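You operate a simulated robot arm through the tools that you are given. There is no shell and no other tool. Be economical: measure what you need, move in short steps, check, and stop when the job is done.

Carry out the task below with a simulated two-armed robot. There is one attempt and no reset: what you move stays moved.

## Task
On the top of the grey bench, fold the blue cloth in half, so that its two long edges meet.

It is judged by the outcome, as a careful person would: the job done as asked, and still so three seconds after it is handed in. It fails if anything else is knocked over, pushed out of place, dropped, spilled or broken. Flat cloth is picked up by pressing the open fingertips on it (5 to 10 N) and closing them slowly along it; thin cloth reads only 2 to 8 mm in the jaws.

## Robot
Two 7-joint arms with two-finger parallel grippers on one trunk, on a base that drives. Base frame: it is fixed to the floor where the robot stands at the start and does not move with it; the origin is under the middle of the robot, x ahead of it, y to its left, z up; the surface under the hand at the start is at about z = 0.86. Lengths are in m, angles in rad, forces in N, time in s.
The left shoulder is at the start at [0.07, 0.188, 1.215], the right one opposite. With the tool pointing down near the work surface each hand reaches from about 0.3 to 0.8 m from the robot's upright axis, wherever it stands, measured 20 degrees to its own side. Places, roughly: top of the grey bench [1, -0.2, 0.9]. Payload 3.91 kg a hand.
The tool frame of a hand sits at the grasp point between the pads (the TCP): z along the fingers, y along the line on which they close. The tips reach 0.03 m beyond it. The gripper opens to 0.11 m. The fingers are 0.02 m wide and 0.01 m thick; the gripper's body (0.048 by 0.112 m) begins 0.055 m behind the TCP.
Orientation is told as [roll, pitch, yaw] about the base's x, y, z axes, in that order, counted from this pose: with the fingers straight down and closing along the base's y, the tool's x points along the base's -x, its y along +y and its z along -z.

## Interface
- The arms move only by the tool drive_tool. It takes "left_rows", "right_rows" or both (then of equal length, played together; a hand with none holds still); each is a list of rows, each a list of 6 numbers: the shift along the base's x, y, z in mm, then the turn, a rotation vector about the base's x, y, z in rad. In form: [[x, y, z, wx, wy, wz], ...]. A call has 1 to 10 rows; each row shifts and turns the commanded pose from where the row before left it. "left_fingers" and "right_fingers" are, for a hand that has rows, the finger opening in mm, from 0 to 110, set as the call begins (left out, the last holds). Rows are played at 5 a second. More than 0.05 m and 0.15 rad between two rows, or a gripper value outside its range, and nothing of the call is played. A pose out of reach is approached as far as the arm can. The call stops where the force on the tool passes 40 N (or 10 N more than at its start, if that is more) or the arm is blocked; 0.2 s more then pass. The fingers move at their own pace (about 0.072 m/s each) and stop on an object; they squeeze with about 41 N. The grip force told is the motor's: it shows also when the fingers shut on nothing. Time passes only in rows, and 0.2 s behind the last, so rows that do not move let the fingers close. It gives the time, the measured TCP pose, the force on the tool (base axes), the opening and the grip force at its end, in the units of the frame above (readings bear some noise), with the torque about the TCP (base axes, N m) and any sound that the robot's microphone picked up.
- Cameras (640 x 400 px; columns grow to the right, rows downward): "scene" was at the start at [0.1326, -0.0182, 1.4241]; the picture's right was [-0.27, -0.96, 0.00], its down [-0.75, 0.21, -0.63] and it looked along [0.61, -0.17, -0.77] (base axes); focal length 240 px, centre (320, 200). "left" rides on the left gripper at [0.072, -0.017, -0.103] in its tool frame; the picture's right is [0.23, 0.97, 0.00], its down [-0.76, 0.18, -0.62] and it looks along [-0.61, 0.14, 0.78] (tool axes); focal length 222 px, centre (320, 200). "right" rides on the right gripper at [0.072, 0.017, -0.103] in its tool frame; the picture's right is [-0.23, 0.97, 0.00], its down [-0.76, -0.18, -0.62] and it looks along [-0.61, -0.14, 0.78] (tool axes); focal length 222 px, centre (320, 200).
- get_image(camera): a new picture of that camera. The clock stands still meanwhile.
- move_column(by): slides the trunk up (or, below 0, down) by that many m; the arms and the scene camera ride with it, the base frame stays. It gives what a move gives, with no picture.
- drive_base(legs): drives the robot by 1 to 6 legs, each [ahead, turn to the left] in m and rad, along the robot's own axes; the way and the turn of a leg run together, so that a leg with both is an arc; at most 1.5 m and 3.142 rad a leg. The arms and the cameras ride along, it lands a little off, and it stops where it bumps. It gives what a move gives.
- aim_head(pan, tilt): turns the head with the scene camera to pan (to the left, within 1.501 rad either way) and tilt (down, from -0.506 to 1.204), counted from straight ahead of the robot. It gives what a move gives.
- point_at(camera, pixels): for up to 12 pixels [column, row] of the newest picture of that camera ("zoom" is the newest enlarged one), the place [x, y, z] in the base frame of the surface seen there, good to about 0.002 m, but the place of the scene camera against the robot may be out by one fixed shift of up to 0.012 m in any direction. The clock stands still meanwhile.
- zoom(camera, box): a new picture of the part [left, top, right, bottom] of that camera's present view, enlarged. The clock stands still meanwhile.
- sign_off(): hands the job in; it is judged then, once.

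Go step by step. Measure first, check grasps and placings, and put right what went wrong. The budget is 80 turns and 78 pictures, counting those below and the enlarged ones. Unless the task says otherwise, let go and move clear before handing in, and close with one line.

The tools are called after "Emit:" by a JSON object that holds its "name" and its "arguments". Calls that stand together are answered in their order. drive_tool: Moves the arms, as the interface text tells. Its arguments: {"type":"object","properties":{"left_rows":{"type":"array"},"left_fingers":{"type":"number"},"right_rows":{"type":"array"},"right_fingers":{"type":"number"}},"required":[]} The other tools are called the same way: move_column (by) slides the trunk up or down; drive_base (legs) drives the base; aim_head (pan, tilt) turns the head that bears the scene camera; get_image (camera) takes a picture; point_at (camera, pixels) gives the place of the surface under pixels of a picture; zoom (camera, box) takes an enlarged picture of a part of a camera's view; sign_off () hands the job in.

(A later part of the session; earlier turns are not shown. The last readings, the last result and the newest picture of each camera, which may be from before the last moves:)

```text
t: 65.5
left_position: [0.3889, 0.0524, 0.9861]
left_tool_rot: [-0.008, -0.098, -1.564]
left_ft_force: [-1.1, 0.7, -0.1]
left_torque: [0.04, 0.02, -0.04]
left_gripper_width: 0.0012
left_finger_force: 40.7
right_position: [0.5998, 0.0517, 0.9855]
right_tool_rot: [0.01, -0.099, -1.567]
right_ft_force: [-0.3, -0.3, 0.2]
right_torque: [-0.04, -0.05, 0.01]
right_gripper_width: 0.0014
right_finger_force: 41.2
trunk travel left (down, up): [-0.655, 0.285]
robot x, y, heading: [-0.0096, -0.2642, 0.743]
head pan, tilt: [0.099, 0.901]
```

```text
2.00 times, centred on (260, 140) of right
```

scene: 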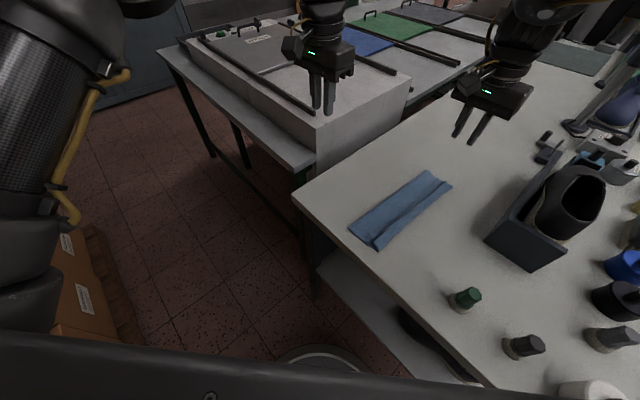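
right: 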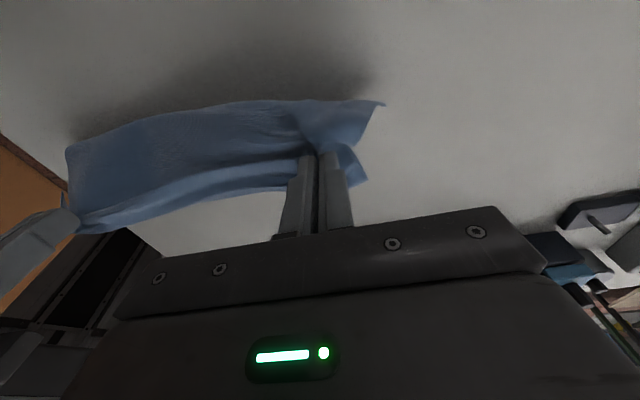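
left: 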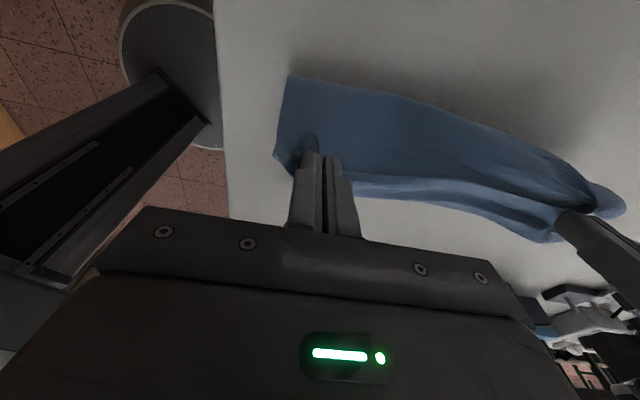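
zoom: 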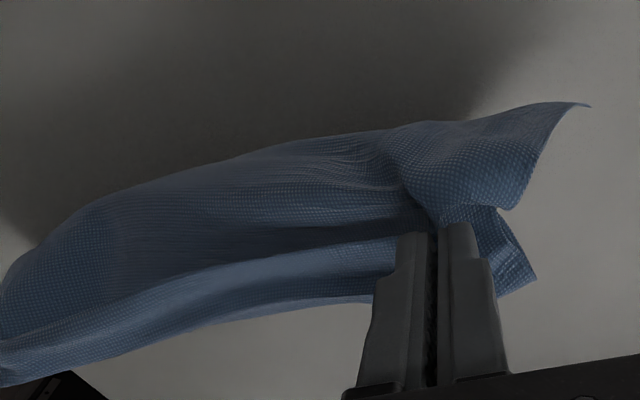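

The far end shows a fault: its lower edge rises to the right jaw, so that hand caught the lower layer too. I bring both hands back down (left only partly), open the right one near the table, and lift it clear to see.

Emit:
{"name": "drive_tool", "arguments": {"left_rows": [[0, -12, -8, 0, 0, 0], [0, -15, -10, 0, 0, 0], [0, -15, -10, 0, 0, 0], [0, -15, -10, 0, 0, 0], [0, -5, -8, 0, 0, 0], [0, 0, 0, 0, 0, 0]], "right_rows": [[0, -16, -12, 0, 0, 0], [0, -22, -18, 0, 0, 0], [0, -22, -18, 0, 0, 0], [0, -22, -18, 0, 0, 0], [0, -15, -15, 0, 0, 0], [0, 0, 0, 0, 0, 0]]}}

Emit:
{"name": "drive_tool", "arguments": {"right_rows": [[0, 0, 0, 0, 0, 0], [0, 0, 0, 0, 0, 0], [0, 0, 15, 0, 0, 0], [0, 0, 30, 0, 0, 0], [0, 0, 40, 0, 0, 0], [0, 0, 20, 0, 0, 0]], "right_fingers": 26}}

Emit:
{"name": "get_image", "arguments": {"camera": "right"}}

Emit:
{"name": "zoom", "arguments": {"camera": "scene", "box": [320, 120, 480, 260]}}

```text
t: 66.9
left_position: [0.3888, -0.009, 0.9398]
left_tool_rot: [-0.007, -0.097, -1.563]
left_ft_force: [0.9, -0.8, -1.0]
left_torque: [0.0, 0.01, 0.01]
left_gripper_width: 0.0012
left_finger_force: 41.4
right_position: [0.6007, -0.046, 0.9064]
right_tool_rot: [0.009, -0.099, -1.569]
right_ft_force: [-0.8, 0.3, 0.0]
right_torque: [0.03, 0.0, 0.0]
right_gripper_width: 0.0017
right_finger_force: 41.3
trunk travel left (down, up): [-0.655, 0.285]
robot x, y, heading: [-0.005, -0.264, 0.742]
head pan, tilt: [0.099, 0.901]
```

```text
t: 68.3
left_position: [0.3884, -0.0098, 0.9391]
left_tool_rot: [-0.007, -0.098, -1.566]
left_ft_force: [0.0, -0.7, 0.0]
left_torque: [-0.03, -0.01, 0.0]
left_gripper_width: 0.0016
left_finger_force: 41.1
right_position: [0.5992, -0.0468, 1.0089]
right_tool_rot: [0.009, -0.099, -1.567]
right_ft_force: [-0.6, 0.0, 0.1]
right_torque: [0.03, 0.01, -0.05]
right_gripper_width: 0.026
right_finger_force: 0.0
trunk travel left (down, up): [-0.655, 0.285]
robot x, y, heading: [-0.0088, -0.2661, 0.743]
head pan, tilt: [0.099, 0.901]
```

```text
22 pictures are left
```

right: 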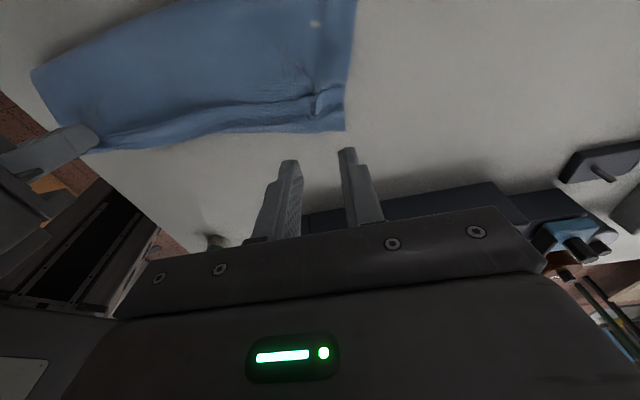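

```text
2.86 times, centred on (400, 190) of scene
```

zoom: 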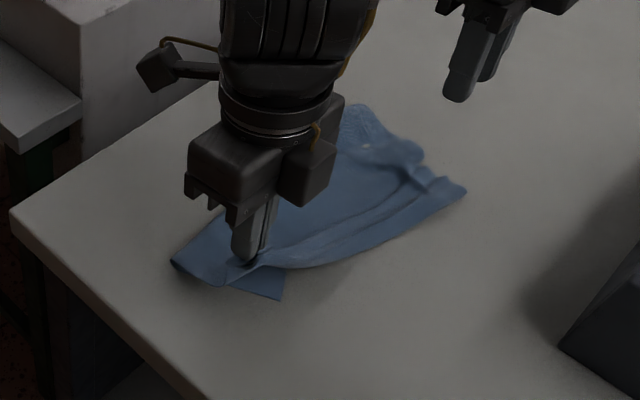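

The far end has partly opened. The cleanest way forward is to lay the flap back flat and redo the fold with a better grip. I carry the near end back to y≈0.12, release and clear both hands for a view.

Emit:
{"name": "drive_tool", "arguments": {"left_rows": [[0, 20, 12, 0, 0, 0], [0, 25, 10, 0, 0, 0], [0, 25, 0, 0, 0, 0], [0, 25, -10, 0, 0, 0], [0, 20, -20, 0, 0, 0], [0, 13, -20, 0, 0, 0], [0, 5, -12, 0, 0, 0], [0, 0, 0, 0, 0, 0]]}}

Emit:
{"name": "drive_tool", "arguments": {"left_rows": [[0, 0, 0, 0, 0, 0], [0, 0, 0, 0, 0, 0], [0, 0, 15, 0, 0, 0], [0, 0, 30, 0, 0, 0], [0, 20, 40, 0, 0, 0], [0, 30, 40, 0, 0, 0], [0, 30, 30, 0, 0, 0]], "left_fingers": 26}}

Emit:
{"name": "zoom", "arguments": {"camera": "scene", "box": [300, 120, 480, 260]}}

```text
t: 70.1
left_position: [0.3887, 0.123, 0.9009]
left_tool_rot: [-0.009, -0.097, -1.564]
left_ft_force: [-0.3, 0.1, 0.2]
left_torque: [-0.01, 0.03, -0.01]
left_gripper_width: 0.0011
left_finger_force: 41.1
right_position: [0.5995, -0.0473, 1.0098]
right_tool_rot: [0.008, -0.099, -1.569]
right_ft_force: [-0.5, -0.6, 0.7]
right_torque: [-0.01, -0.02, 0.01]
right_gripper_width: 0.0259
right_finger_force: 0.1
trunk travel left (down, up): [-0.655, 0.285]
robot x, y, heading: [-0.0079, -0.2655, 0.742]
head pan, tilt: [0.099, 0.901]
```

```text
t: 71.7
left_position: [0.3864, 0.2035, 1.0566]
left_tool_rot: [-0.007, -0.096, -1.564]
left_ft_force: [-0.2, -0.7, 0.5]
left_torque: [0.02, -0.04, -0.04]
left_gripper_width: 0.0261
left_finger_force: 0.0
right_position: [0.5999, -0.0455, 1.009]
right_tool_rot: [0.008, -0.098, -1.569]
right_ft_force: [0.2, -0.1, -0.5]
right_torque: [0.0, -0.03, -0.04]
right_gripper_width: 0.026
right_finger_force: 0.0
trunk travel left (down, up): [-0.655, 0.285]
robot x, y, heading: [-0.0075, -0.2622, 0.746]
head pan, tilt: [0.099, 0.901]
```

```text
2.86 times, centred on (390, 190) of scene
```

zoom: 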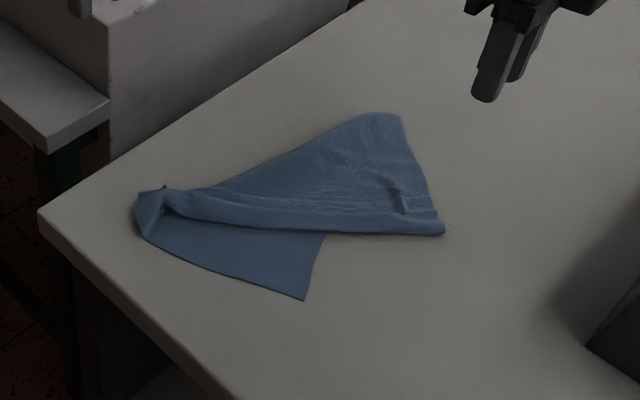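

The near end is open again; the far corner of the flap (440,230) still lies over. I measure it so that the right hand can carry it back too.

Emit:
{"name": "point_at", "arguments": {"camera": "zoom", "pixels": [[440, 230], [375, 222], [395, 195], [400, 125], [360, 118], [305, 298], [325, 240], [140, 200], [160, 190], [145, 235], [210, 190], [425, 215]]}}

Emit:
{"name": "zoom", "arguments": {"camera": "right", "box": [240, 0, 400, 150]}}

```text
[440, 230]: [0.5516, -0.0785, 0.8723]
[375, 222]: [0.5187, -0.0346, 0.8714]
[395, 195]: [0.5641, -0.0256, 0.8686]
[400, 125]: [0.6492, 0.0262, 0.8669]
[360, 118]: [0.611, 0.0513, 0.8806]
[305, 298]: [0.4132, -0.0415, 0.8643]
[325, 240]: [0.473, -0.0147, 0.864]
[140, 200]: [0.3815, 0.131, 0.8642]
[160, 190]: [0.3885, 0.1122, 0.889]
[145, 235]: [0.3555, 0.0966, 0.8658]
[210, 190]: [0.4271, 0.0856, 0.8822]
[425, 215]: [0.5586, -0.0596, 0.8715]
```

```text
2.67 times, centred on (320, 75) of right
```

zoom: 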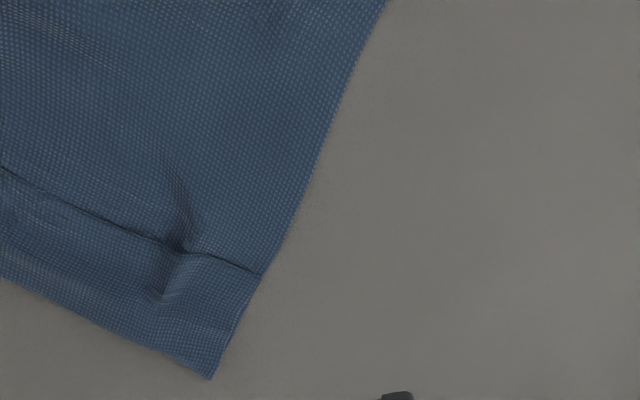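

The far rim corner is at (0.552,-0.078) with bench (not lower cloth) beneath. I bring the right hand to it, opening 26 mm, and press.

Emit:
{"name": "drive_tool", "arguments": {"right_rows": [[-15, -4, -30, 0, 0, 0], [-16, -5, -40, 0, 0, 0], [-15, -5, -30, 0, 0, 0], [0, 0, -9, 0, 0, 0], [0, 0, -5, 0, 0, 0], [0, 0, -2, 0, 0, 0], [0, 0, 0, 0, 0, 0]]}}

```text
t: 73.3
left_position: [0.3883, 0.203, 1.0558]
left_tool_rot: [-0.006, -0.097, -1.564]
left_ft_force: [0.2, -0.1, -1.3]
left_torque: [-0.02, 0.01, 0.0]
left_gripper_width: 0.026
left_finger_force: 0.1
right_position: [0.5515, -0.0615, 0.8926]
right_tool_rot: [0.008, -0.098, -1.569]
right_ft_force: [-0.5, -0.1, 0.1]
right_torque: [0.01, 0.01, -0.01]
right_gripper_width: 0.0262
right_finger_force: 0.1
trunk travel left (down, up): [-0.655, 0.285]
robot x, y, heading: [-0.0058, -0.2672, 0.744]
head pan, tilt: [0.099, 0.901]
```

Emit:
{"name": "drive_tool", "arguments": {"right_rows": [[0, 0, -1, 0, 0, 0], [0, 0, -0.7, 0, 0, 0], [0, 0, 0, 0, 0, 0]]}}

Emit:
{"name": "zoom", "arguments": {"camera": "right", "box": [220, 40, 420, 220]}}

```text
t: 74.1
left_position: [0.3872, 0.2026, 1.0577]
left_tool_rot: [-0.007, -0.097, -1.563]
left_ft_force: [0.6, -0.1, -0.8]
left_torque: [0.01, -0.05, 0.0]
left_gripper_width: 0.0262
left_finger_force: 0.0
right_position: [0.5538, -0.0606, 0.8911]
right_tool_rot: [0.012, -0.099, -1.57]
right_ft_force: [1.3, -0.1, 4.4]
right_torque: [0.02, 0.01, -0.01]
right_gripper_width: 0.0258
right_finger_force: 0.1
trunk travel left (down, up): [-0.655, 0.285]
robot x, y, heading: [-0.0086, -0.2628, 0.74]
head pan, tilt: [0.099, 0.901]
```

```text
2.22 times, centred on (320, 130) of right
```

zoom: 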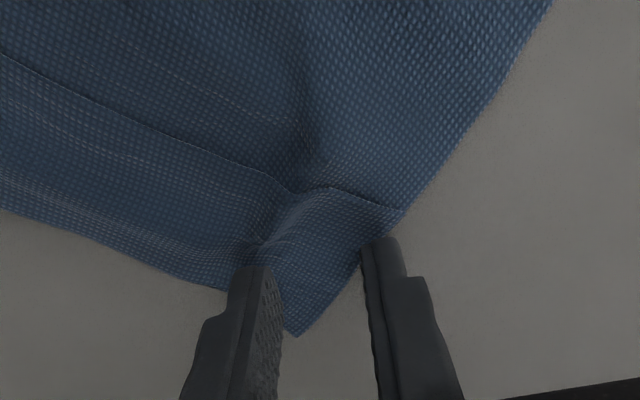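

The +x finger stands just outside the cloth; I shift by (-10,+4) mm, press again and close.

Emit:
{"name": "drive_tool", "arguments": {"right_rows": [[0, 0, 4, 0, 0, 0], [-10, 4, 0, 0, 0, 0], [0, 0, -3, 0, 0, 0], [0, 0, -1.3, 0, 0, 0], [0, 0, 0, 0, 0, 0]]}}

Emit:
{"name": "drive_tool", "arguments": {"right_rows": [[0, 0, -0.3, 0, 0, 0], [0, 0, 0, 0, 0, 0]], "right_fingers": 18}}

Emit:
{"name": "drive_tool", "arguments": {"right_rows": [[0, 0, 0, 0, 0, 0], [0, 0, 0, 0, 0, 0]], "right_fingers": 9}}

Emit:
{"name": "drive_tool", "arguments": {"right_rows": [[0, 0, 0, 0, 0, 0], [0, 0, 0, 0, 0, 0], [0, 0, 0, 0, 0, 0]], "right_fingers": 0}}

```text
t: 75.3
left_position: [0.3872, 0.2036, 1.0565]
left_tool_rot: [-0.006, -0.098, -1.564]
left_ft_force: [0.7, 0.0, -0.2]
left_torque: [-0.01, 0.0, 0.0]
left_gripper_width: 0.0261
left_finger_force: 0.0
right_position: [0.543, -0.0553, 0.8924]
right_tool_rot: [0.007, -0.1, -1.568]
right_ft_force: [-0.1, -0.9, 3.1]
right_torque: [0.01, 0.02, 0.01]
right_gripper_width: 0.026
right_finger_force: 0.0
trunk travel left (down, up): [-0.655, 0.285]
robot x, y, heading: [-0.0107, -0.2654, 0.745]
head pan, tilt: [0.099, 0.901]
```

```text
t: 75.9
left_position: [0.3868, 0.2019, 1.0579]
left_tool_rot: [-0.006, -0.098, -1.563]
left_ft_force: [0.2, 0.2, -0.4]
left_torque: [0.03, -0.01, -0.03]
left_gripper_width: 0.0261
left_finger_force: 0.1
right_position: [0.5437, -0.0558, 0.8922]
right_tool_rot: [0.01, -0.1, -1.57]
right_ft_force: [0.7, 0.4, 4.3]
right_torque: [0.02, -0.01, -0.02]
right_gripper_width: 0.0179
right_finger_force: 0.0
trunk travel left (down, up): [-0.655, 0.285]
robot x, y, heading: [-0.0075, -0.2635, 0.744]
head pan, tilt: [0.099, 0.901]
```

```text
t: 76.5
left_position: [0.386, 0.2029, 1.056]
left_tool_rot: [-0.008, -0.098, -1.563]
left_ft_force: [-0.7, 0.0, -0.2]
left_torque: [-0.02, -0.05, 0.02]
left_gripper_width: 0.0258
left_finger_force: 0.0
right_position: [0.5423, -0.0549, 0.8936]
right_tool_rot: [0.012, -0.1, -1.569]
right_ft_force: [0.3, 0.6, 4.7]
right_torque: [0.02, -0.01, -0.03]
right_gripper_width: 0.0086
right_finger_force: 0.0
trunk travel left (down, up): [-0.655, 0.285]
robot x, y, heading: [-0.0082, -0.2628, 0.742]
head pan, tilt: [0.099, 0.901]
```

```text
t: 77.3
left_position: [0.3859, 0.2023, 1.0571]
left_tool_rot: [-0.007, -0.098, -1.564]
left_ft_force: [0.3, -0.6, -0.4]
left_torque: [-0.02, 0.01, 0.01]
left_gripper_width: 0.0259
left_finger_force: 0.0
right_position: [0.5419, -0.0561, 0.8919]
right_tool_rot: [0.01, -0.1, -1.569]
right_ft_force: [0.3, 0.4, 4.9]
right_torque: [0.06, -0.01, 0.0]
right_gripper_width: 0.0002
right_finger_force: 37.5
trunk travel left (down, up): [-0.655, 0.285]
robot x, y, heading: [-0.0107, -0.2637, 0.746]
head pan, tilt: [0.099, 0.901]
```

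It slipped (0.2 mm); 5 N is too light here. I reopen, press to ~10 N and close again.

Emit:
{"name": "drive_tool", "arguments": {"right_rows": [[0, 0, 5, 0, 0, 0], [0, 0, 0, 0, 0, 0], [0, 0, -4, 0, 0, 0], [0, 0, -2.1, 0, 0, 0], [0, 0, 0, 0, 0, 0]], "right_fingers": 28}}

Emit:
{"name": "drive_tool", "arguments": {"right_rows": [[0, 0, -0.4, 0, 0, 0], [0, 0, 0, 0, 0, 0]], "right_fingers": 22}}

Emit:
{"name": "drive_tool", "arguments": {"right_rows": [[0, 0, 0, 0, 0, 0], [0, 0, 0, 0, 0, 0]], "right_fingers": 16}}

Emit:
{"name": "drive_tool", "arguments": {"right_rows": [[0, 0, 0, 0, 0, 0], [0, 0, 0, 0, 0, 0]], "right_fingers": 9}}

Emit:
{"name": "drive_tool", "arguments": {"right_rows": [[0, 0, 0, 0, 0, 0], [0, 0, 0, 0, 0, 0], [0, 0, 0, 0, 0, 0]], "right_fingers": 0}}

```text
t: 78.5
left_position: [0.3852, 0.2019, 1.0568]
left_tool_rot: [-0.006, -0.095, -1.565]
left_ft_force: [-0.8, 0.3, -0.4]
left_torque: [0.02, 0.01, 0.0]
left_gripper_width: 0.026
left_finger_force: 0.0
right_position: [0.5427, -0.0556, 0.8919]
right_tool_rot: [0.01, -0.097, -1.569]
right_ft_force: [1.2, 0.4, 11.7]
right_torque: [0.09, 0.08, 0.01]
right_gripper_width: 0.0277
right_finger_force: 0.0
trunk travel left (down, up): [-0.655, 0.285]
robot x, y, heading: [-0.0084, -0.2671, 0.74]
head pan, tilt: [0.099, 0.901]
```

```text
t: 79.1
left_position: [0.3866, 0.2013, 1.0575]
left_tool_rot: [-0.006, -0.096, -1.564]
left_ft_force: [0.0, -0.1, -0.2]
left_torque: [0.03, 0.04, 0.04]
left_gripper_width: 0.026
left_finger_force: 0.1
right_position: [0.5423, -0.0564, 0.8924]
right_tool_rot: [0.011, -0.098, -1.568]
right_ft_force: [1.0, 0.3, 18.8]
right_torque: [0.12, 0.13, -0.02]
right_gripper_width: 0.0224
right_finger_force: 0.6
trunk travel left (down, up): [-0.655, 0.285]
robot x, y, heading: [-0.008, -0.2642, 0.748]
head pan, tilt: [0.099, 0.901]
```

```text
t: 79.7
left_position: [0.3849, 0.202, 1.0574]
left_tool_rot: [-0.004, -0.097, -1.564]
left_ft_force: [-1.2, -1.1, 0.1]
left_torque: [0.03, -0.01, 0.0]
left_gripper_width: 0.0258
left_finger_force: 0.0
right_position: [0.5424, -0.0559, 0.8926]
right_tool_rot: [0.012, -0.099, -1.568]
right_ft_force: [1.1, -0.1, 22.6]
right_torque: [0.14, 0.06, 0.03]
right_gripper_width: 0.0145
right_finger_force: 0.1
trunk travel left (down, up): [-0.655, 0.285]
robot x, y, heading: [-0.0104, -0.2659, 0.742]
head pan, tilt: [0.099, 0.901]
```

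```text
t: 80.3
left_position: [0.3842, 0.2023, 1.0566]
left_tool_rot: [-0.007, -0.096, -1.564]
left_ft_force: [-0.5, -0.4, 0.1]
left_torque: [0.01, 0.01, -0.01]
left_gripper_width: 0.0257
left_finger_force: 0.0
right_position: [0.542, -0.0562, 0.8927]
right_tool_rot: [0.012, -0.097, -1.568]
right_ft_force: [-0.4, 0.3, 22.8]
right_torque: [0.15, 0.02, 0.0]
right_gripper_width: 0.0074
right_finger_force: 0.1
trunk travel left (down, up): [-0.655, 0.285]
robot x, y, heading: [-0.0079, -0.2612, 0.743]
head pan, tilt: [0.099, 0.901]
```

```text
t: 81.1
left_position: [0.3846, 0.2023, 1.0581]
left_tool_rot: [-0.006, -0.095, -1.564]
left_ft_force: [0.2, -0.7, 0.4]
left_torque: [0.0, -0.02, 0.01]
left_gripper_width: 0.0261
left_finger_force: 0.0
right_position: [0.5419, -0.0562, 0.8919]
right_tool_rot: [0.013, -0.098, -1.569]
right_ft_force: [-0.4, 1.3, 24.2]
right_torque: [0.16, -0.03, 0.01]
right_gripper_width: 0.0018
right_finger_force: 41.4
trunk travel left (down, up): [-0.655, 0.285]
robot x, y, heading: [-0.0053, -0.2653, 0.748]
head pan, tilt: [0.099, 0.901]
```

Gripped (1.8 mm). I lift, carry this corner back to about (0.59, 0.13) and set it down, then look.

Emit:
{"name": "drive_tool", "arguments": {"right_rows": [[0, 5, 20, 0, 0, 0], [0, 15, 25, 0, 0, 0], [5, 25, 25, 0, 0, 0], [8, 30, 15, 0, 0, 0], [10, 30, 0, 0, 0, 0], [10, 30, -10, 0, 0, 0], [10, 25, -25, 0, 0, 0], [7, 18, -25, 0, 0, 0], [0, 8, -15, 0, 0, 0], [0, 0, 0, 0, 0, 0]]}}

Emit:
{"name": "zoom", "arguments": {"camera": "scene", "box": [300, 100, 480, 260]}}

```text
t: 83.3
left_position: [0.3875, 0.2018, 1.0577]
left_tool_rot: [-0.006, -0.095, -1.565]
left_ft_force: [-0.5, -0.7, 0.3]
left_torque: [0.0, -0.02, 0.0]
left_gripper_width: 0.0263
left_finger_force: 0.0
right_position: [0.5629, 0.1059, 0.9149]
right_tool_rot: [0.008, -0.1, -1.567]
right_ft_force: [-0.3, -0.2, -0.2]
right_torque: [0.01, -0.05, 0.06]
right_gripper_width: 0.0017
right_finger_force: 40.9
right hand out of reach, approached as far as the arm can: row 7, 8, 9
trunk travel left (down, up): [-0.655, 0.285]
robot x, y, heading: [-0.01, -0.2626, 0.745]
head pan, tilt: [0.099, 0.901]
```

```text
2.50 times, centred on (390, 180) of scene
```

zoom: 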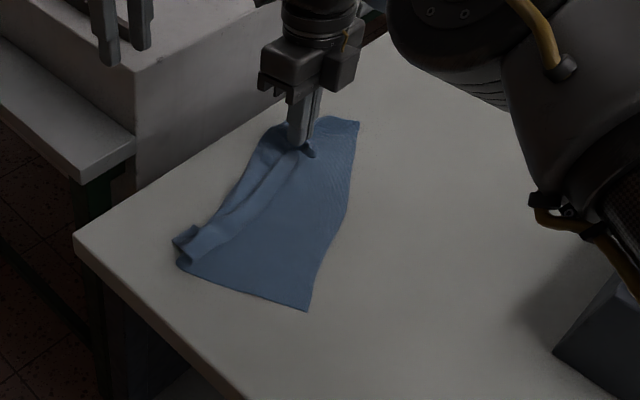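

The cloth is nearly opened out. I lower as far as it goes, release, lift, and look at the whole cloth.

Emit:
{"name": "drive_tool", "arguments": {"right_rows": [[-3, -2, -8, 0, 0, 0], [-3, -2, -7, 0, 0, 0], [0, 0, 0, 0, 0, 0]]}}

Emit:
{"name": "drive_tool", "arguments": {"right_rows": [[0, 0, 0, 0, 0, 0], [0, 0, 0, 0, 0, 0], [0, 0, 20, 0, 0, 0], [0, 0, 40, 0, 0, 0], [0, -20, 40, 0, 0, 0], [0, -40, 20, 0, 0, 0], [0, -40, 0, 0, 0, 0], [0, -40, 0, 0, 0, 0]], "right_fingers": 26}}

Emit:
{"name": "zoom", "arguments": {"camera": "scene", "box": [310, 120, 450, 240]}}

Emit:
{"name": "point_at", "arguments": {"camera": "zoom", "pixels": [[100, 310], [350, 400], [430, 60], [270, 60], [200, 200], [150, 290], [395, 250], [250, 150], [300, 100]]}}

```text
t: 84.1
left_position: [0.3861, 0.2025, 1.0561]
left_tool_rot: [-0.009, -0.097, -1.565]
left_ft_force: [0.4, 0.0, -1.3]
left_torque: [-0.01, 0.01, 0.03]
left_gripper_width: 0.0258
left_finger_force: 0.1
right_position: [0.5574, 0.1041, 0.9]
right_tool_rot: [0.01, -0.102, -1.57]
right_ft_force: [-0.3, 0.3, 0.3]
right_torque: [0.01, -0.01, 0.01]
right_gripper_width: 0.002
right_finger_force: 40.4
trunk travel left (down, up): [-0.655, 0.285]
robot x, y, heading: [-0.0088, -0.2652, 0.743]
head pan, tilt: [0.099, 0.901]
```

```text
t: 85.9
left_position: [0.3876, 0.1994, 1.0569]
left_tool_rot: [-0.006, -0.096, -1.564]
left_ft_force: [0.6, -1.0, 1.0]
left_torque: [0.01, -0.01, -0.03]
left_gripper_width: 0.0259
left_finger_force: 0.0
right_position: [0.5575, -0.0385, 1.0187]
right_tool_rot: [0.008, -0.099, -1.569]
right_ft_force: [-0.1, -0.3, -0.5]
right_torque: [0.01, 0.04, 0.01]
right_gripper_width: 0.0259
right_finger_force: 0.0
trunk travel left (down, up): [-0.655, 0.285]
robot x, y, heading: [-0.0085, -0.2636, 0.739]
head pan, tilt: [0.099, 0.901]
```

```text
3.33 times, centred on (380, 180) of scene
```

zoom: 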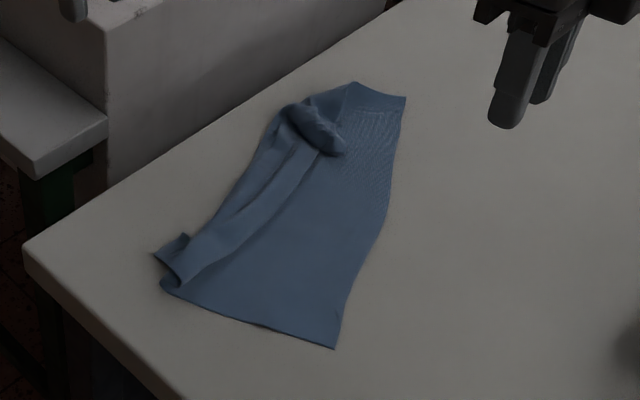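

```text
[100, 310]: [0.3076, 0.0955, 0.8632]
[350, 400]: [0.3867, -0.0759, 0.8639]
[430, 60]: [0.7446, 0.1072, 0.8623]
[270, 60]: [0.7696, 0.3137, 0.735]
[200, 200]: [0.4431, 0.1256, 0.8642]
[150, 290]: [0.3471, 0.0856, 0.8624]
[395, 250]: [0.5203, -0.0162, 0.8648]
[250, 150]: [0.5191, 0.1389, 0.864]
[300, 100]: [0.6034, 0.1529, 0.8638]
```

The cloth is nearly open: corners lower-near (335,348), lower-far (405,97), with the upper rim rucked from (160,255) to (345,150). I measure these exactly.

Emit:
{"name": "point_at", "arguments": {"camera": "zoom", "pixels": [[333, 345], [403, 99], [352, 85], [280, 115], [340, 150], [156, 255], [185, 238], [163, 285], [230, 200], [265, 180], [305, 160], [385, 220]]}}

```text
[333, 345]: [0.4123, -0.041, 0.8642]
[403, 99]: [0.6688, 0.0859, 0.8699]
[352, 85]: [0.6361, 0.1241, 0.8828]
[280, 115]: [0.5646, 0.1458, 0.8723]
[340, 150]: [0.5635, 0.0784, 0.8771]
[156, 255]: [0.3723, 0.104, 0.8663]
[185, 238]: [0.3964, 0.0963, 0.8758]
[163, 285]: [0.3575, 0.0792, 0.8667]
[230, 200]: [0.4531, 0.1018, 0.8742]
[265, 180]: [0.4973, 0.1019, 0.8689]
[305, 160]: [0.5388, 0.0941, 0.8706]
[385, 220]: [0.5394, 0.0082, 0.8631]
```

I get more points along the rucked band: its outer boundary and inner line.

Emit:
{"name": "point_at", "arguments": {"camera": "zoom", "pixels": [[217, 221], [240, 180], [262, 145], [285, 112], [190, 275], [230, 242], [275, 200], [318, 152], [205, 245], [250, 195], [295, 140], [325, 135]]}}

Emit:
{"name": "zoom", "arguments": {"camera": "left", "box": [100, 0, 420, 220]}}

```text
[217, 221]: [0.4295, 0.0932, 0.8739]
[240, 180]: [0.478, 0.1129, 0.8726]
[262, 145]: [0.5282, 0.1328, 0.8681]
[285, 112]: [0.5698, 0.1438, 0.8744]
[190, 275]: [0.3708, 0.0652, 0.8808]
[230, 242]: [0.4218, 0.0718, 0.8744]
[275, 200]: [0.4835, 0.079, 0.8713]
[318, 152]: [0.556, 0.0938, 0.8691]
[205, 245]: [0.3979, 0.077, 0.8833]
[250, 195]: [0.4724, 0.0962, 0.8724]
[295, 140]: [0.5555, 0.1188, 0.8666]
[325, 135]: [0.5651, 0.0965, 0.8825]
```

```text
1.82 times, centred on (260, 110) of left
```

zoom: 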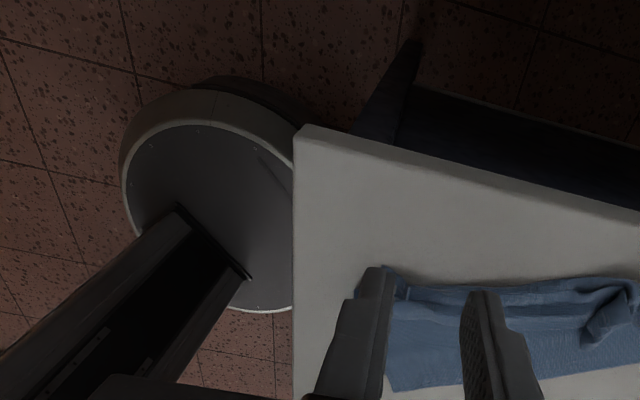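

Not informative enough. I place the left hand higher over the cloth so that its camera sees all of it.

Emit:
{"name": "drive_tool", "arguments": {"left_rows": [[25, -10, 20, 0, 0, 0], [25, -10, 20, 0, 0, 0], [25, -10, 20, 0, 0, 0], [10, 0, 0, 0, 0, 0]]}}

Emit:
{"name": "zoom", "arguments": {"camera": "left", "box": [160, 20, 480, 220]}}

```text
t: 86.9
left_position: [0.4435, 0.1687, 1.1029]
left_tool_rot: [-0.011, -0.094, -1.565]
left_ft_force: [-0.1, 0.1, -0.9]
left_torque: [0.01, 0.02, 0.0]
left_gripper_width: 0.026
left_finger_force: 0.1
left hand out of reach, approached as far as the arm can: row 3, 4
right_position: [0.5585, -0.0363, 1.0182]
right_tool_rot: [0.009, -0.1, -1.568]
right_ft_force: [0.7, -1.2, 0.3]
right_torque: [-0.01, 0.01, 0.04]
right_gripper_width: 0.0261
right_finger_force: 0.1
trunk travel left (down, up): [-0.655, 0.285]
robot x, y, heading: [-0.0098, -0.2631, 0.744]
head pan, tilt: [0.099, 0.901]
```

```text
2.00 times, centred on (320, 120) of left
```

zoom: 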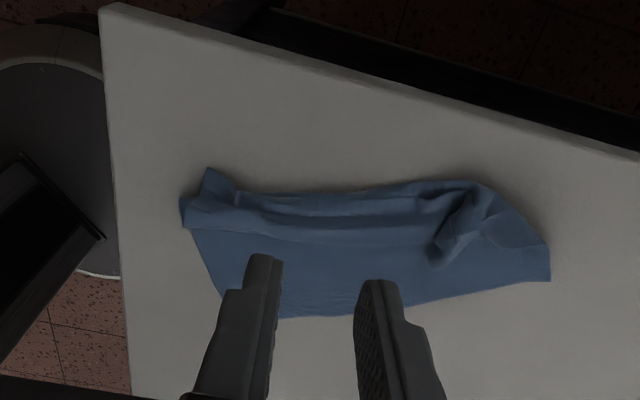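

Better idea: the -y edge is clean. If I lift the whole cloth by that edge, the rucks hang out straight; then I can lay the free half down and fold the held edge back onto it, with the pinch lip pointing outward the right way. I turn the hands back and move over that edge, near (0.443,-0.001) and far (0.619,0.086).

Emit:
{"name": "drive_tool", "arguments": {"left_rows": [[0, -17, -6, 0.1, 0, 0], [0, -17, -11, 0, 0, 0.15], [0, -17, -11, 0, 0, 0.15], [0, -17, -11, 0, 0, 0.15], [0, -17, -11, 0, 0, 0.15], [0, -17, -11, 0, 0, 0.15], [0, -17, -11, 0, 0, 0.15], [0, -17, -11, 0, 0, 0.15], [0, -17, -11, 0, 0, 0.15], [0, -17, -11, 0, 0, 0.15]], "right_rows": [[6, 12, 0, 0.1, 0, 0], [6, 12, -2, 0, 0, 0.15], [6, 12, -2, 0, 0, 0.15], [6, 12, -2, 0, 0, 0.15], [6, 12, -2, 0, 0, 0.15], [6, 12, -2, 0, 0, 0.15], [6, 12, -2, 0, 0, 0.15], [6, 12, -2, 0, 0, 0.15], [6, 12, -2, 0, 0, 0.15], [6, 12, -2, 0, 0, 0.15]], "left_fingers": 30, "right_fingers": 30}}

Emit:
{"name": "drive_tool", "arguments": {"left_rows": [[0, 0, 0, 0, 0, 0.11], [0, 0, 0, 0, 0, 0.11], [0, 0, -20, 0, 0, 0], [0, 0, 0, 0, 0, 0]], "right_rows": [[0, 0, 0, 0, 0, 0.11], [0, 0, 0, 0, 0, 0.11], [0, 0, -20, 0, 0, 0], [0, 0, 0, 0, 0, 0]]}}

```text
t: 89.1
left_position: [0.4436, 0.0063, 0.9969]
left_tool_rot: [-0.009, 0.001, -0.2]
left_ft_force: [-0.1, 0.8, 0.0]
left_torque: [0.0, -0.02, -0.02]
left_gripper_width: 0.0302
left_finger_force: 0.0
right_position: [0.621, 0.0805, 1.0028]
right_tool_rot: [0.011, 0.003, -0.225]
right_ft_force: [-0.2, 0.1, -0.2]
right_torque: [-0.01, -0.03, 0.03]
right_gripper_width: 0.0299
right_finger_force: 0.0
trunk travel left (down, up): [-0.655, 0.285]
robot x, y, heading: [-0.0126, -0.2663, 0.74]
head pan, tilt: [0.099, 0.901]
```

```text
t: 90.1
left_position: [0.4422, 0.0003, 0.9794]
left_tool_rot: [-0.004, 0.0, 0.004]
left_ft_force: [-0.2, -0.8, 0.2]
left_torque: [0.01, -0.01, 0.0]
left_gripper_width: 0.0299
left_finger_force: 0.1
right_position: [0.6142, 0.0786, 0.9798]
right_tool_rot: [0.007, 0.002, 0.0]
right_ft_force: [-0.5, 0.4, 0.5]
right_torque: [0.01, -0.01, 0.01]
right_gripper_width: 0.03
right_finger_force: 0.0
right hand out of reach, approached as far as the arm can: row 2
trunk travel left (down, up): [-0.655, 0.285]
robot x, y, heading: [-0.01, -0.2658, 0.742]
head pan, tilt: [0.099, 0.901]
```

Both are close to target. I take one wrist picture each to find the edge in the hand frames.

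Emit:
{"name": "get_image", "arguments": {"camera": "right"}}

Emit:
{"name": "get_image", "arguments": {"camera": "left"}}

```text
13 pictures are left
```

right: 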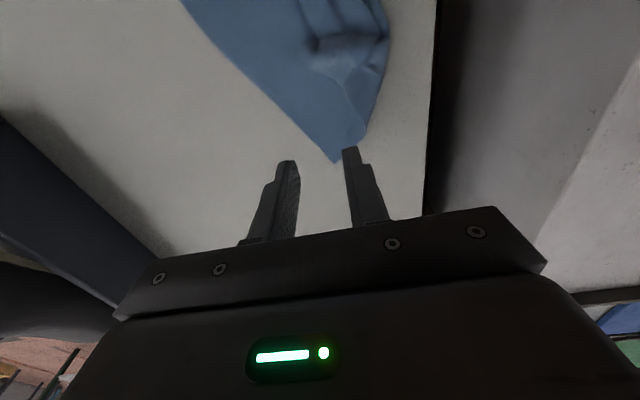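

```text
12 pictures are left
```

left: 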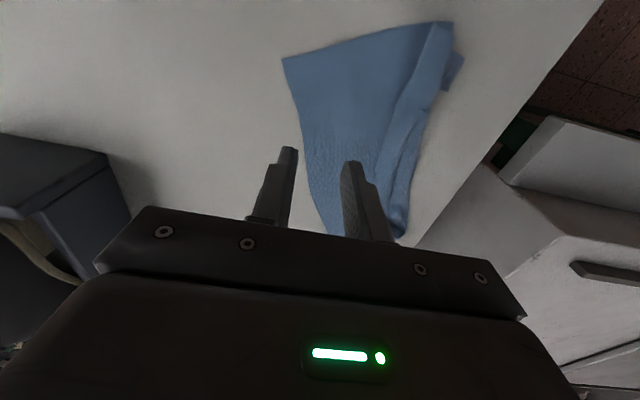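

Emit:
{"name": "point_at", "arguments": {"camera": "right", "pixels": [[335, 158], [310, 138], [280, 112], [240, 68], [200, 20], [345, 100], [362, 135], [318, 120], [330, 50]]}}

Emit:
{"name": "point_at", "arguments": {"camera": "left", "pixels": [[286, 60], [294, 95], [303, 140], [312, 185], [322, 220], [380, 110], [445, 25], [400, 150], [340, 120], [332, 228]]}}

```text
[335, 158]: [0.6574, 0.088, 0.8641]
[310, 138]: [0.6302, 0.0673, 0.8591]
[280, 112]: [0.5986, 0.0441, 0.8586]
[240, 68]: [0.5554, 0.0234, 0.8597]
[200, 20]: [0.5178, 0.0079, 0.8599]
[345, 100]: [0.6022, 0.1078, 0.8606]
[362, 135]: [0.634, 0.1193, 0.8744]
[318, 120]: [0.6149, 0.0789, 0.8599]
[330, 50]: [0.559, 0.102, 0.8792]
```

```text
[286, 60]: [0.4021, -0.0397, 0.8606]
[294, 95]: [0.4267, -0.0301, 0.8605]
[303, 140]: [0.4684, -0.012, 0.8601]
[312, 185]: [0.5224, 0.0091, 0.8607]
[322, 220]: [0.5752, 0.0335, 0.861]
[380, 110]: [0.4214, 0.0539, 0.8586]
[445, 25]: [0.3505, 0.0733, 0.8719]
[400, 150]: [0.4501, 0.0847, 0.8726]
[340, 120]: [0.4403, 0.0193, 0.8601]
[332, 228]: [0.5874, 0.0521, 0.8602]
```

The edge passes (0.442,-0.0235) and (0.608,0.0505) – hands are placed well with 24–28 mm inset. I go down to near-contact.

Emit:
{"name": "drive_tool", "arguments": {"left_rows": [[0, 1, -30, 0, 0, 0], [0, 1, -30, 0, 0, 0], [0, 0, -20, 0, 0, 0], [0, 0, -7, 0, 0, 0], [0, 0, -2, 0, 0, 0], [0, 0, 0, 0, 0, 0]], "right_rows": [[-3, 0, -30, 0, 0, 0], [-3, 0, -30, 0, 0, 0], [0, 0, -20, 0, 0, 0], [0, 0, -7, 0, 0, 0], [0, 0, -2, 0, 0, 0], [0, 0, 0, 0, 0, 0]]}}

```text
t: 91.5
left_position: [0.442, 0.0022, 0.8915]
left_tool_rot: [-0.005, -0.001, 0.008]
left_ft_force: [3.4, -0.2, 28.1]
left_torque: [0.22, -0.11, -0.02]
left_gripper_width: 0.0302
left_finger_force: 0.1
right_position: [0.6036, 0.0784, 0.8928]
right_tool_rot: [0.011, -0.001, 0.002]
right_ft_force: [0.3, -0.4, 0.4]
right_torque: [0.01, 0.02, 0.0]
right_gripper_width: 0.0299
right_finger_force: 0.1
trunk travel left (down, up): [-0.655, 0.285]
robot x, y, heading: [-0.0087, -0.2651, 0.744]
head pan, tilt: [0.099, 0.901]
```

Emit:
{"name": "drive_tool", "arguments": {"left_rows": [[0, 0, 1.5, 0, 0, 0], [0, 0, 0.9, 0, 0, 0], [0, 0, 0, 0, 0, 0]], "right_rows": [[0, 0, -1.5, 0, 0, 0], [0, 0, -1, 0, 0, 0], [0, 0, 0, 0, 0, 0]]}}

```text
t: 92.3
left_position: [0.4411, 0.0007, 0.8915]
left_tool_rot: [-0.005, 0.001, 0.005]
left_ft_force: [0.9, -0.3, 3.6]
left_torque: [0.04, -0.03, 0.02]
left_gripper_width: 0.0299
left_finger_force: 0.0
right_position: [0.6043, 0.0789, 0.8907]
right_tool_rot: [0.012, -0.002, 0.0]
right_ft_force: [-0.9, -1.0, 12.9]
right_torque: [-0.37, 0.08, -0.04]
right_gripper_width: 0.0308
right_finger_force: 0.9
trunk travel left (down, up): [-0.655, 0.285]
robot x, y, heading: [-0.0116, -0.2655, 0.742]
head pan, tilt: [0.099, 0.901]
```

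Emit:
{"name": "drive_tool", "arguments": {"left_rows": [[0, 0, -0.7, 0, 0, 0], [0, 0, 0, 0, 0, 0]], "right_rows": [[0, 0, 0, -0.012, 0, 0], [0, 0, 0, 0, 0, 0]]}}

Emit:
{"name": "drive_tool", "arguments": {"left_rows": [[0, 0, 0, 0, 0, 0], [0, 0, 0, 0, 0, 0]], "right_rows": [[0, 0, 0, 0, 0, 0], [0, 0, 0, 0, 0, 0]], "left_fingers": 24, "right_fingers": 24}}

```text
t: 92.9
left_position: [0.442, 0.0028, 0.8918]
left_tool_rot: [-0.005, 0.0, 0.004]
left_ft_force: [-0.2, -1.0, 7.1]
left_torque: [0.06, 0.03, 0.01]
left_gripper_width: 0.0298
left_finger_force: 0.0
right_position: [0.606, 0.0792, 0.8913]
right_tool_rot: [-0.002, -0.001, 0.001]
right_ft_force: [0.3, 1.8, 10.6]
right_torque: [-0.09, 0.0, -0.02]
right_gripper_width: 0.0295
right_finger_force: 0.0
trunk travel left (down, up): [-0.655, 0.285]
robot x, y, heading: [-0.008, -0.2635, 0.745]
head pan, tilt: [0.099, 0.901]
```

```text
t: 93.5
left_position: [0.4417, 0.0019, 0.8919]
left_tool_rot: [-0.005, 0.002, 0.004]
left_ft_force: [-0.4, 0.7, 5.7]
left_torque: [0.04, 0.01, 0.03]
left_gripper_width: 0.0237
left_finger_force: 0.1
right_position: [0.6055, 0.0793, 0.8912]
right_tool_rot: [-0.002, -0.002, -0.002]
right_ft_force: [-0.1, -1.6, 12.0]
right_torque: [-0.18, 0.0, 0.02]
right_gripper_width: 0.0242
right_finger_force: 0.3
trunk travel left (down, up): [-0.655, 0.285]
robot x, y, heading: [-0.0064, -0.2623, 0.74]
head pan, tilt: [0.099, 0.901]
```

Forces are balanced at about 6 and 12 N; I press the left a touch more and keep closing.

Emit:
{"name": "drive_tool", "arguments": {"left_rows": [[0, 0, -0.5, 0, 0, 0], [0, 0, 0, 0, 0, 0]], "right_rows": [[0, 0, 0, 0, 0, 0], [0, 0, 0, 0, 0, 0]], "left_fingers": 18, "right_fingers": 18}}

Emit:
{"name": "drive_tool", "arguments": {"left_rows": [[0, 0, 0, 0, 0, 0], [0, 0, 0, 0, 0, 0]], "right_rows": [[0, 0, 0, 0, 0, 0], [0, 0, 0, 0, 0, 0]], "left_fingers": 12, "right_fingers": 12}}

Emit:
{"name": "drive_tool", "arguments": {"left_rows": [[0, 0, 0, 0, 0, 0], [0, 0, 0, 0, 0, 0]], "right_rows": [[0, 0, 0, 0, 0, 0], [0, 0, 0, 0, 0, 0]], "left_fingers": 6, "right_fingers": 6}}

Emit:
{"name": "drive_tool", "arguments": {"left_rows": [[0, 0, 0, 0, 0, 0], [0, 0, 0, 0, 0, 0], [0, 0, 0, 0, 0, 0]], "right_rows": [[0, 0, 0, 0, 0, 0], [0, 0, 0, 0, 0, 0], [0, 0, 0, 0, 0, 0]], "left_fingers": 0, "right_fingers": 0}}

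```text
t: 94.1
left_position: [0.441, 0.002, 0.8905]
left_tool_rot: [-0.005, 0.001, 0.005]
left_ft_force: [-0.2, 0.2, 10.1]
left_torque: [0.02, -0.05, -0.01]
left_gripper_width: 0.0179
left_finger_force: 0.1
right_position: [0.6051, 0.0785, 0.8905]
right_tool_rot: [-0.002, -0.002, 0.0]
right_ft_force: [1.5, -0.9, 10.3]
right_torque: [-0.15, 0.0, -0.02]
right_gripper_width: 0.0185
right_finger_force: 0.4
trunk travel left (down, up): [-0.655, 0.285]
robot x, y, heading: [-0.0065, -0.2653, 0.743]
head pan, tilt: [0.099, 0.901]
```

```text
t: 94.7
left_position: [0.4416, 0.0025, 0.8904]
left_tool_rot: [-0.004, 0.001, 0.004]
left_ft_force: [1.8, -0.3, 13.2]
left_torque: [-0.01, -0.05, 0.0]
left_gripper_width: 0.0125
left_finger_force: 0.7
right_position: [0.6055, 0.0784, 0.8914]
right_tool_rot: [-0.002, -0.002, 0.001]
right_ft_force: [-0.6, 0.9, 9.1]
right_torque: [-0.01, -0.01, 0.02]
right_gripper_width: 0.0111
right_finger_force: 0.2
trunk travel left (down, up): [-0.655, 0.285]
robot x, y, heading: [-0.0042, -0.2634, 0.744]
head pan, tilt: [0.099, 0.901]
```

```text
t: 95.3
left_position: [0.4401, 0.0026, 0.8908]
left_tool_rot: [-0.006, 0.001, 0.005]
left_ft_force: [1.1, 0.6, 13.6]
left_torque: [0.01, -0.04, 0.04]
left_gripper_width: 0.0068
left_finger_force: 6.5
right_position: [0.6056, 0.0789, 0.8902]
right_tool_rot: [-0.004, 0.001, 0.002]
right_ft_force: [-0.5, -1.2, 7.8]
right_torque: [-0.05, -0.02, 0.01]
right_gripper_width: 0.0058
right_finger_force: 5.5
trunk travel left (down, up): [-0.655, 0.285]
robot x, y, heading: [-0.0081, -0.264, 0.745]
head pan, tilt: [0.099, 0.901]
```

```text
t: 96.1
left_position: [0.4409, 0.0013, 0.891]
left_tool_rot: [-0.006, 0.002, 0.005]
left_ft_force: [2.2, -1.2, 15.3]
left_torque: [-0.03, -0.05, -0.02]
left_gripper_width: 0.0016
left_finger_force: 41.3
right_position: [0.6048, 0.0791, 0.8922]
right_tool_rot: [-0.002, -0.001, 0.003]
right_ft_force: [-1.0, 0.9, 7.1]
right_torque: [0.02, -0.03, 0.03]
right_gripper_width: 0.0017
right_finger_force: 41.1
trunk travel left (down, up): [-0.655, 0.285]
robot x, y, heading: [-0.0088, -0.2623, 0.742]
head pan, tilt: [0.099, 0.901]
```

Both grips hold (1.6/1.7 mm). I lift the whole cloth by this edge to z≈1.13 while aligning the two hands along x at y≈-0.06.

Emit:
{"name": "drive_tool", "arguments": {"left_rows": [[0, 0, 24, 0, 0, 0], [0, 0, 24, 0, 0, 0], [-5, -7, 24, 0, 0, -0.055], [-5, -8, 24, 0, 0, -0.055], [-5, -8, 24, 0, 0, -0.055], [-5, -8, 24, 0, 0, -0.055], [-5, -8, 24, 0, 0, -0.055], [-5, -8, 24, 0, 0, -0.055], [-5, -8, 24, 0, 0, -0.055], [-5, -7, 24, 0, 0, -0.055]], "right_rows": [[0, 0, 24, 0, 0, 0], [0, 0, 24, 0, 0, 0], [-3, -17, 24, 0, 0, -0.055], [-3, -17, 24, 0, 0, -0.055], [-3, -17, 24, 0, 0, -0.055], [-3, -17, 24, 0, 0, -0.055], [-3, -17, 24, 0, 0, -0.055], [-3, -18, 24, 0, 0, -0.055], [-3, -18, 24, 0, 0, -0.055], [-2, -18, 24, 0, 0, -0.055]]}}

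Emit:
{"name": "get_image", "arguments": {"camera": "scene"}}

```text
t: 98.3
left_position: [0.402, -0.0494, 1.1257]
left_tool_rot: [-0.024, 0.002, -0.418]
left_ft_force: [1.8, -1.4, 0.1]
left_torque: [-0.01, -0.04, 0.06]
left_gripper_width: 0.0018
left_finger_force: 41.1
right_position: [0.5849, -0.0594, 1.1295]
right_tool_rot: [-0.002, 0.0, -0.44]
right_ft_force: [-0.9, -0.2, 0.7]
right_torque: [0.0, 0.02, 0.1]
right_gripper_width: 0.0015
right_finger_force: 41.0
trunk travel left (down, up): [-0.655, 0.285]
robot x, y, heading: [-0.0091, -0.2638, 0.75]
head pan, tilt: [0.099, 0.901]
```

```text
11 pictures are left
```

scene: 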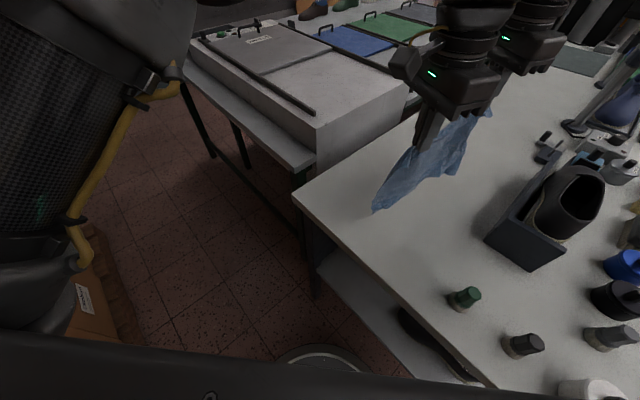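

The whole cloth hangs from the held edge. A zoom shows whether the bottom rim is straightened out.

Emit:
{"name": "zoom", "arguments": {"camera": "scene", "box": [350, 80, 510, 230]}}

Emit:
{"name": "point_at", "arguments": {"camera": "zoom", "pixels": [[95, 525], [100, 490], [200, 450], [330, 360], [430, 360], [470, 300], [260, 300], [150, 400], [300, 400]]}}

```text
2.67 times, centred on (430, 155) of scene
```

zoom: 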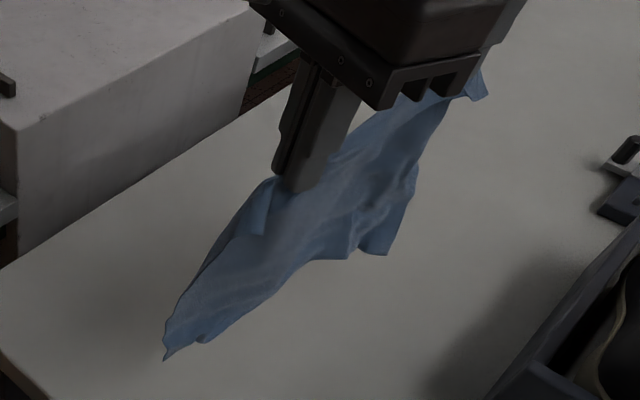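

```text
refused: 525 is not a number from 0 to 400
```

Emit:
{"name": "point_at", "arguments": {"camera": "zoom", "pixels": [[168, 352], [185, 325], [205, 335], [260, 290], [320, 250], [375, 245], [410, 190], [265, 200], [300, 230], [230, 260], [400, 130]]}}

```text
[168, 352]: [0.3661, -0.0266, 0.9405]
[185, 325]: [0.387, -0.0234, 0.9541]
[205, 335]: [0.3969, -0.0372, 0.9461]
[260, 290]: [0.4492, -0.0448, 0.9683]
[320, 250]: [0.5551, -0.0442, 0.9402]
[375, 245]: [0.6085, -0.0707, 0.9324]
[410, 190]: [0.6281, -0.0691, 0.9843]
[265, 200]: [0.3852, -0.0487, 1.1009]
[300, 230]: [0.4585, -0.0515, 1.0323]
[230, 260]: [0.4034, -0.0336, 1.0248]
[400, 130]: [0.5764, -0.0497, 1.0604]
```

The bottom rim is at z≈0.935–0.968, still wavy at the middle. I shake it up and down a few times to let the turned hem drop, and wait.

Emit:
{"name": "drive_tool", "arguments": {"left_rows": [[-2, -5, 20, 0, 0, 0], [-2, 0, -30, 0, 0, 0], [0, 0, 30, 0, 0, 0], [0, 0, -30, 0, 0, 0], [0, 0, 30, 0, 0, 0], [0, 0, -30, 0, 0, 0], [0, 0, 10, 0, 0, 0], [0, 0, 0, 0, 0, 0], [0, 0, 0, 0, 0, 0]], "right_rows": [[0, 0, 20, 0, 0, 0], [2, 0, -30, 0, 0, 0], [0, 0, 30, 0, 0, 0], [0, 0, -30, 0, 0, 0], [0, 0, 30, 0, 0, 0], [0, 0, -30, 0, 0, 0], [0, 0, 10, 0, 0, 0], [0, 0, 0, 0, 0, 0], [0, 0, 0, 0, 0, 0]]}}

Emit:
{"name": "zoom", "arguments": {"camera": "scene", "box": [360, 90, 500, 220]}}

Emit:
{"name": "point_at", "arguments": {"camera": "zoom", "pixels": [[150, 375], [170, 340], [230, 330], [280, 290], [330, 260], [380, 250], [420, 190], [300, 220], [240, 260]]}}

```text
t: 100.3
left_position: [0.4004, -0.0593, 1.133]
left_tool_rot: [-0.018, -0.005, -0.42]
left_ft_force: [7.9, 0.2, 0.5]
left_torque: [0.05, -0.24, 0.09]
left_gripper_width: 0.0018
left_finger_force: 40.6
right_position: [0.5878, -0.0597, 1.1292]
right_tool_rot: [-0.002, 0.002, -0.44]
right_ft_force: [-6.4, -0.4, 0.2]
right_torque: [-0.06, 0.2, 0.07]
right_gripper_width: 0.0016
right_finger_force: 41.1
trunk travel left (down, up): [-0.655, 0.285]
robot x, y, heading: [-0.0066, -0.2643, 0.739]
head pan, tilt: [0.099, 0.901]
```

```text
3.08 times, centred on (430, 155) of scene
```

zoom: 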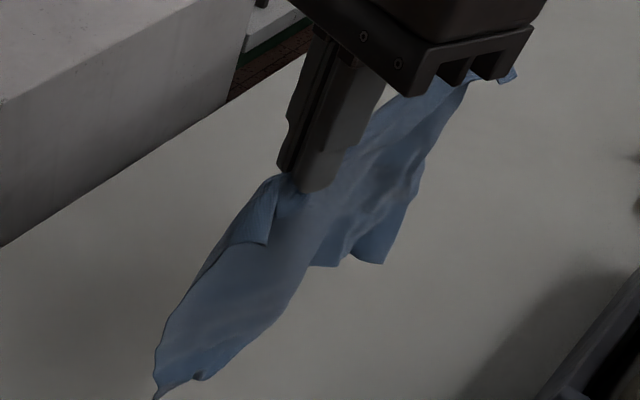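

```text
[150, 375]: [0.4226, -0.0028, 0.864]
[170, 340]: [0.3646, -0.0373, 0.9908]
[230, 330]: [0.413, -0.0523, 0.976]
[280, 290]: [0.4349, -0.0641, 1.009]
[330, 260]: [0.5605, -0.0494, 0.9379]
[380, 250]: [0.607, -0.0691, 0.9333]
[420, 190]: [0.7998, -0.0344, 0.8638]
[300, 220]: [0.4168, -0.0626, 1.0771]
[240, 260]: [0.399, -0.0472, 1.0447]
```

The hang length (~0.17 m below the jaws) shows the hem has dropped out almost fully. I now lower while moving +y, so that the rim trails and the first half lies flat on the bench.

Emit:
{"name": "drive_tool", "arguments": {"left_rows": [[2, 0, -30, 0, 0, 0], [0, 0, -30, 0, 0, 0], [0, 8, -12, 0, 0, 0], [0, 12, -12, 0, 0, 0], [0, 15, -12, 0, 0, 0], [0, 18, -14, 0, 0, 0], [0, 18, -14, 0, 0, 0], [0, 18, -13, 0, 0, 0], [0, 18, -10, 0, 0, 0], [0, 0, 0, 0, 0, 0]], "right_rows": [[-1, 0, -30, 0, 0, 0], [0, 0, -30, 0, 0, 0], [0, 8, -12, 0, 0, 0], [0, 12, -12, 0, 0, 0], [0, 15, -12, 0, 0, 0], [0, 18, -14, 0, 0, 0], [0, 18, -14, 0, 0, 0], [0, 18, -13, 0, 0, 0], [0, 18, -10, 0, 0, 0], [0, 0, 0, 0, 0, 0]]}}

Emit:
{"name": "zoom", "arguments": {"camera": "scene", "box": [330, 100, 500, 240]}}

```text
t: 102.5
left_position: [0.4002, 0.0422, 0.9834]
left_tool_rot: [-0.005, 0.004, -0.437]
left_ft_force: [4.8, -1.0, -0.1]
left_torque: [0.04, -0.12, 0.05]
left_gripper_width: 0.0017
left_finger_force: 41.2
right_position: [0.5854, 0.0484, 0.9833]
right_tool_rot: [-0.002, 0.0, -0.44]
right_ft_force: [-5.1, -0.7, 0.4]
right_torque: [0.0, 0.06, 0.08]
right_gripper_width: 0.0015
right_finger_force: 40.9
trunk travel left (down, up): [-0.655, 0.285]
robot x, y, heading: [-0.0092, -0.2626, 0.744]
head pan, tilt: [0.099, 0.901]
```

```text
2.86 times, centred on (415, 170) of scene
```

zoom: 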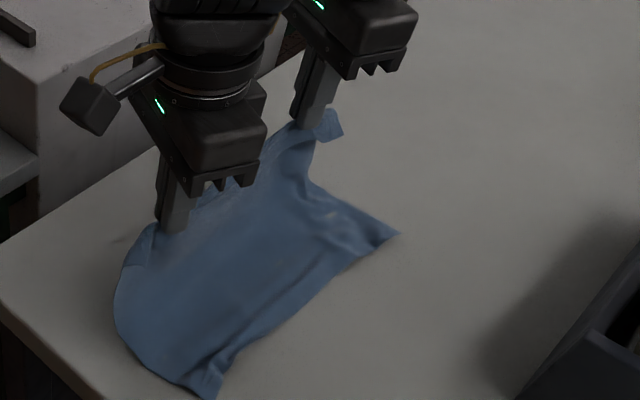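

Excellent: the free half lies on the bench with its rim from (215,395) to (395,233). I measure the rim and the laid area.

Emit:
{"name": "point_at", "arguments": {"camera": "zoom", "pixels": [[213, 393], [235, 355], [270, 325], [310, 290], [350, 262], [395, 234], [190, 388], [130, 345], [240, 280], [300, 240], [345, 205], [220, 365]]}}

```text
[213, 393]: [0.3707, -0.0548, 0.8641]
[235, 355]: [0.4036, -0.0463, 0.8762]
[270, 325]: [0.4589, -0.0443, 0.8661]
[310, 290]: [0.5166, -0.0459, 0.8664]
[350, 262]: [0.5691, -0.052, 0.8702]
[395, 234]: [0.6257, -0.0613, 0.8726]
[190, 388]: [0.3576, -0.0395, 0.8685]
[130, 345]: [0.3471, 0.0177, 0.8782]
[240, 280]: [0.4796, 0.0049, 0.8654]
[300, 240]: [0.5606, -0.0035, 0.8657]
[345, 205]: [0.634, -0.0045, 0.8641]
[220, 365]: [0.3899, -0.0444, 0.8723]
```

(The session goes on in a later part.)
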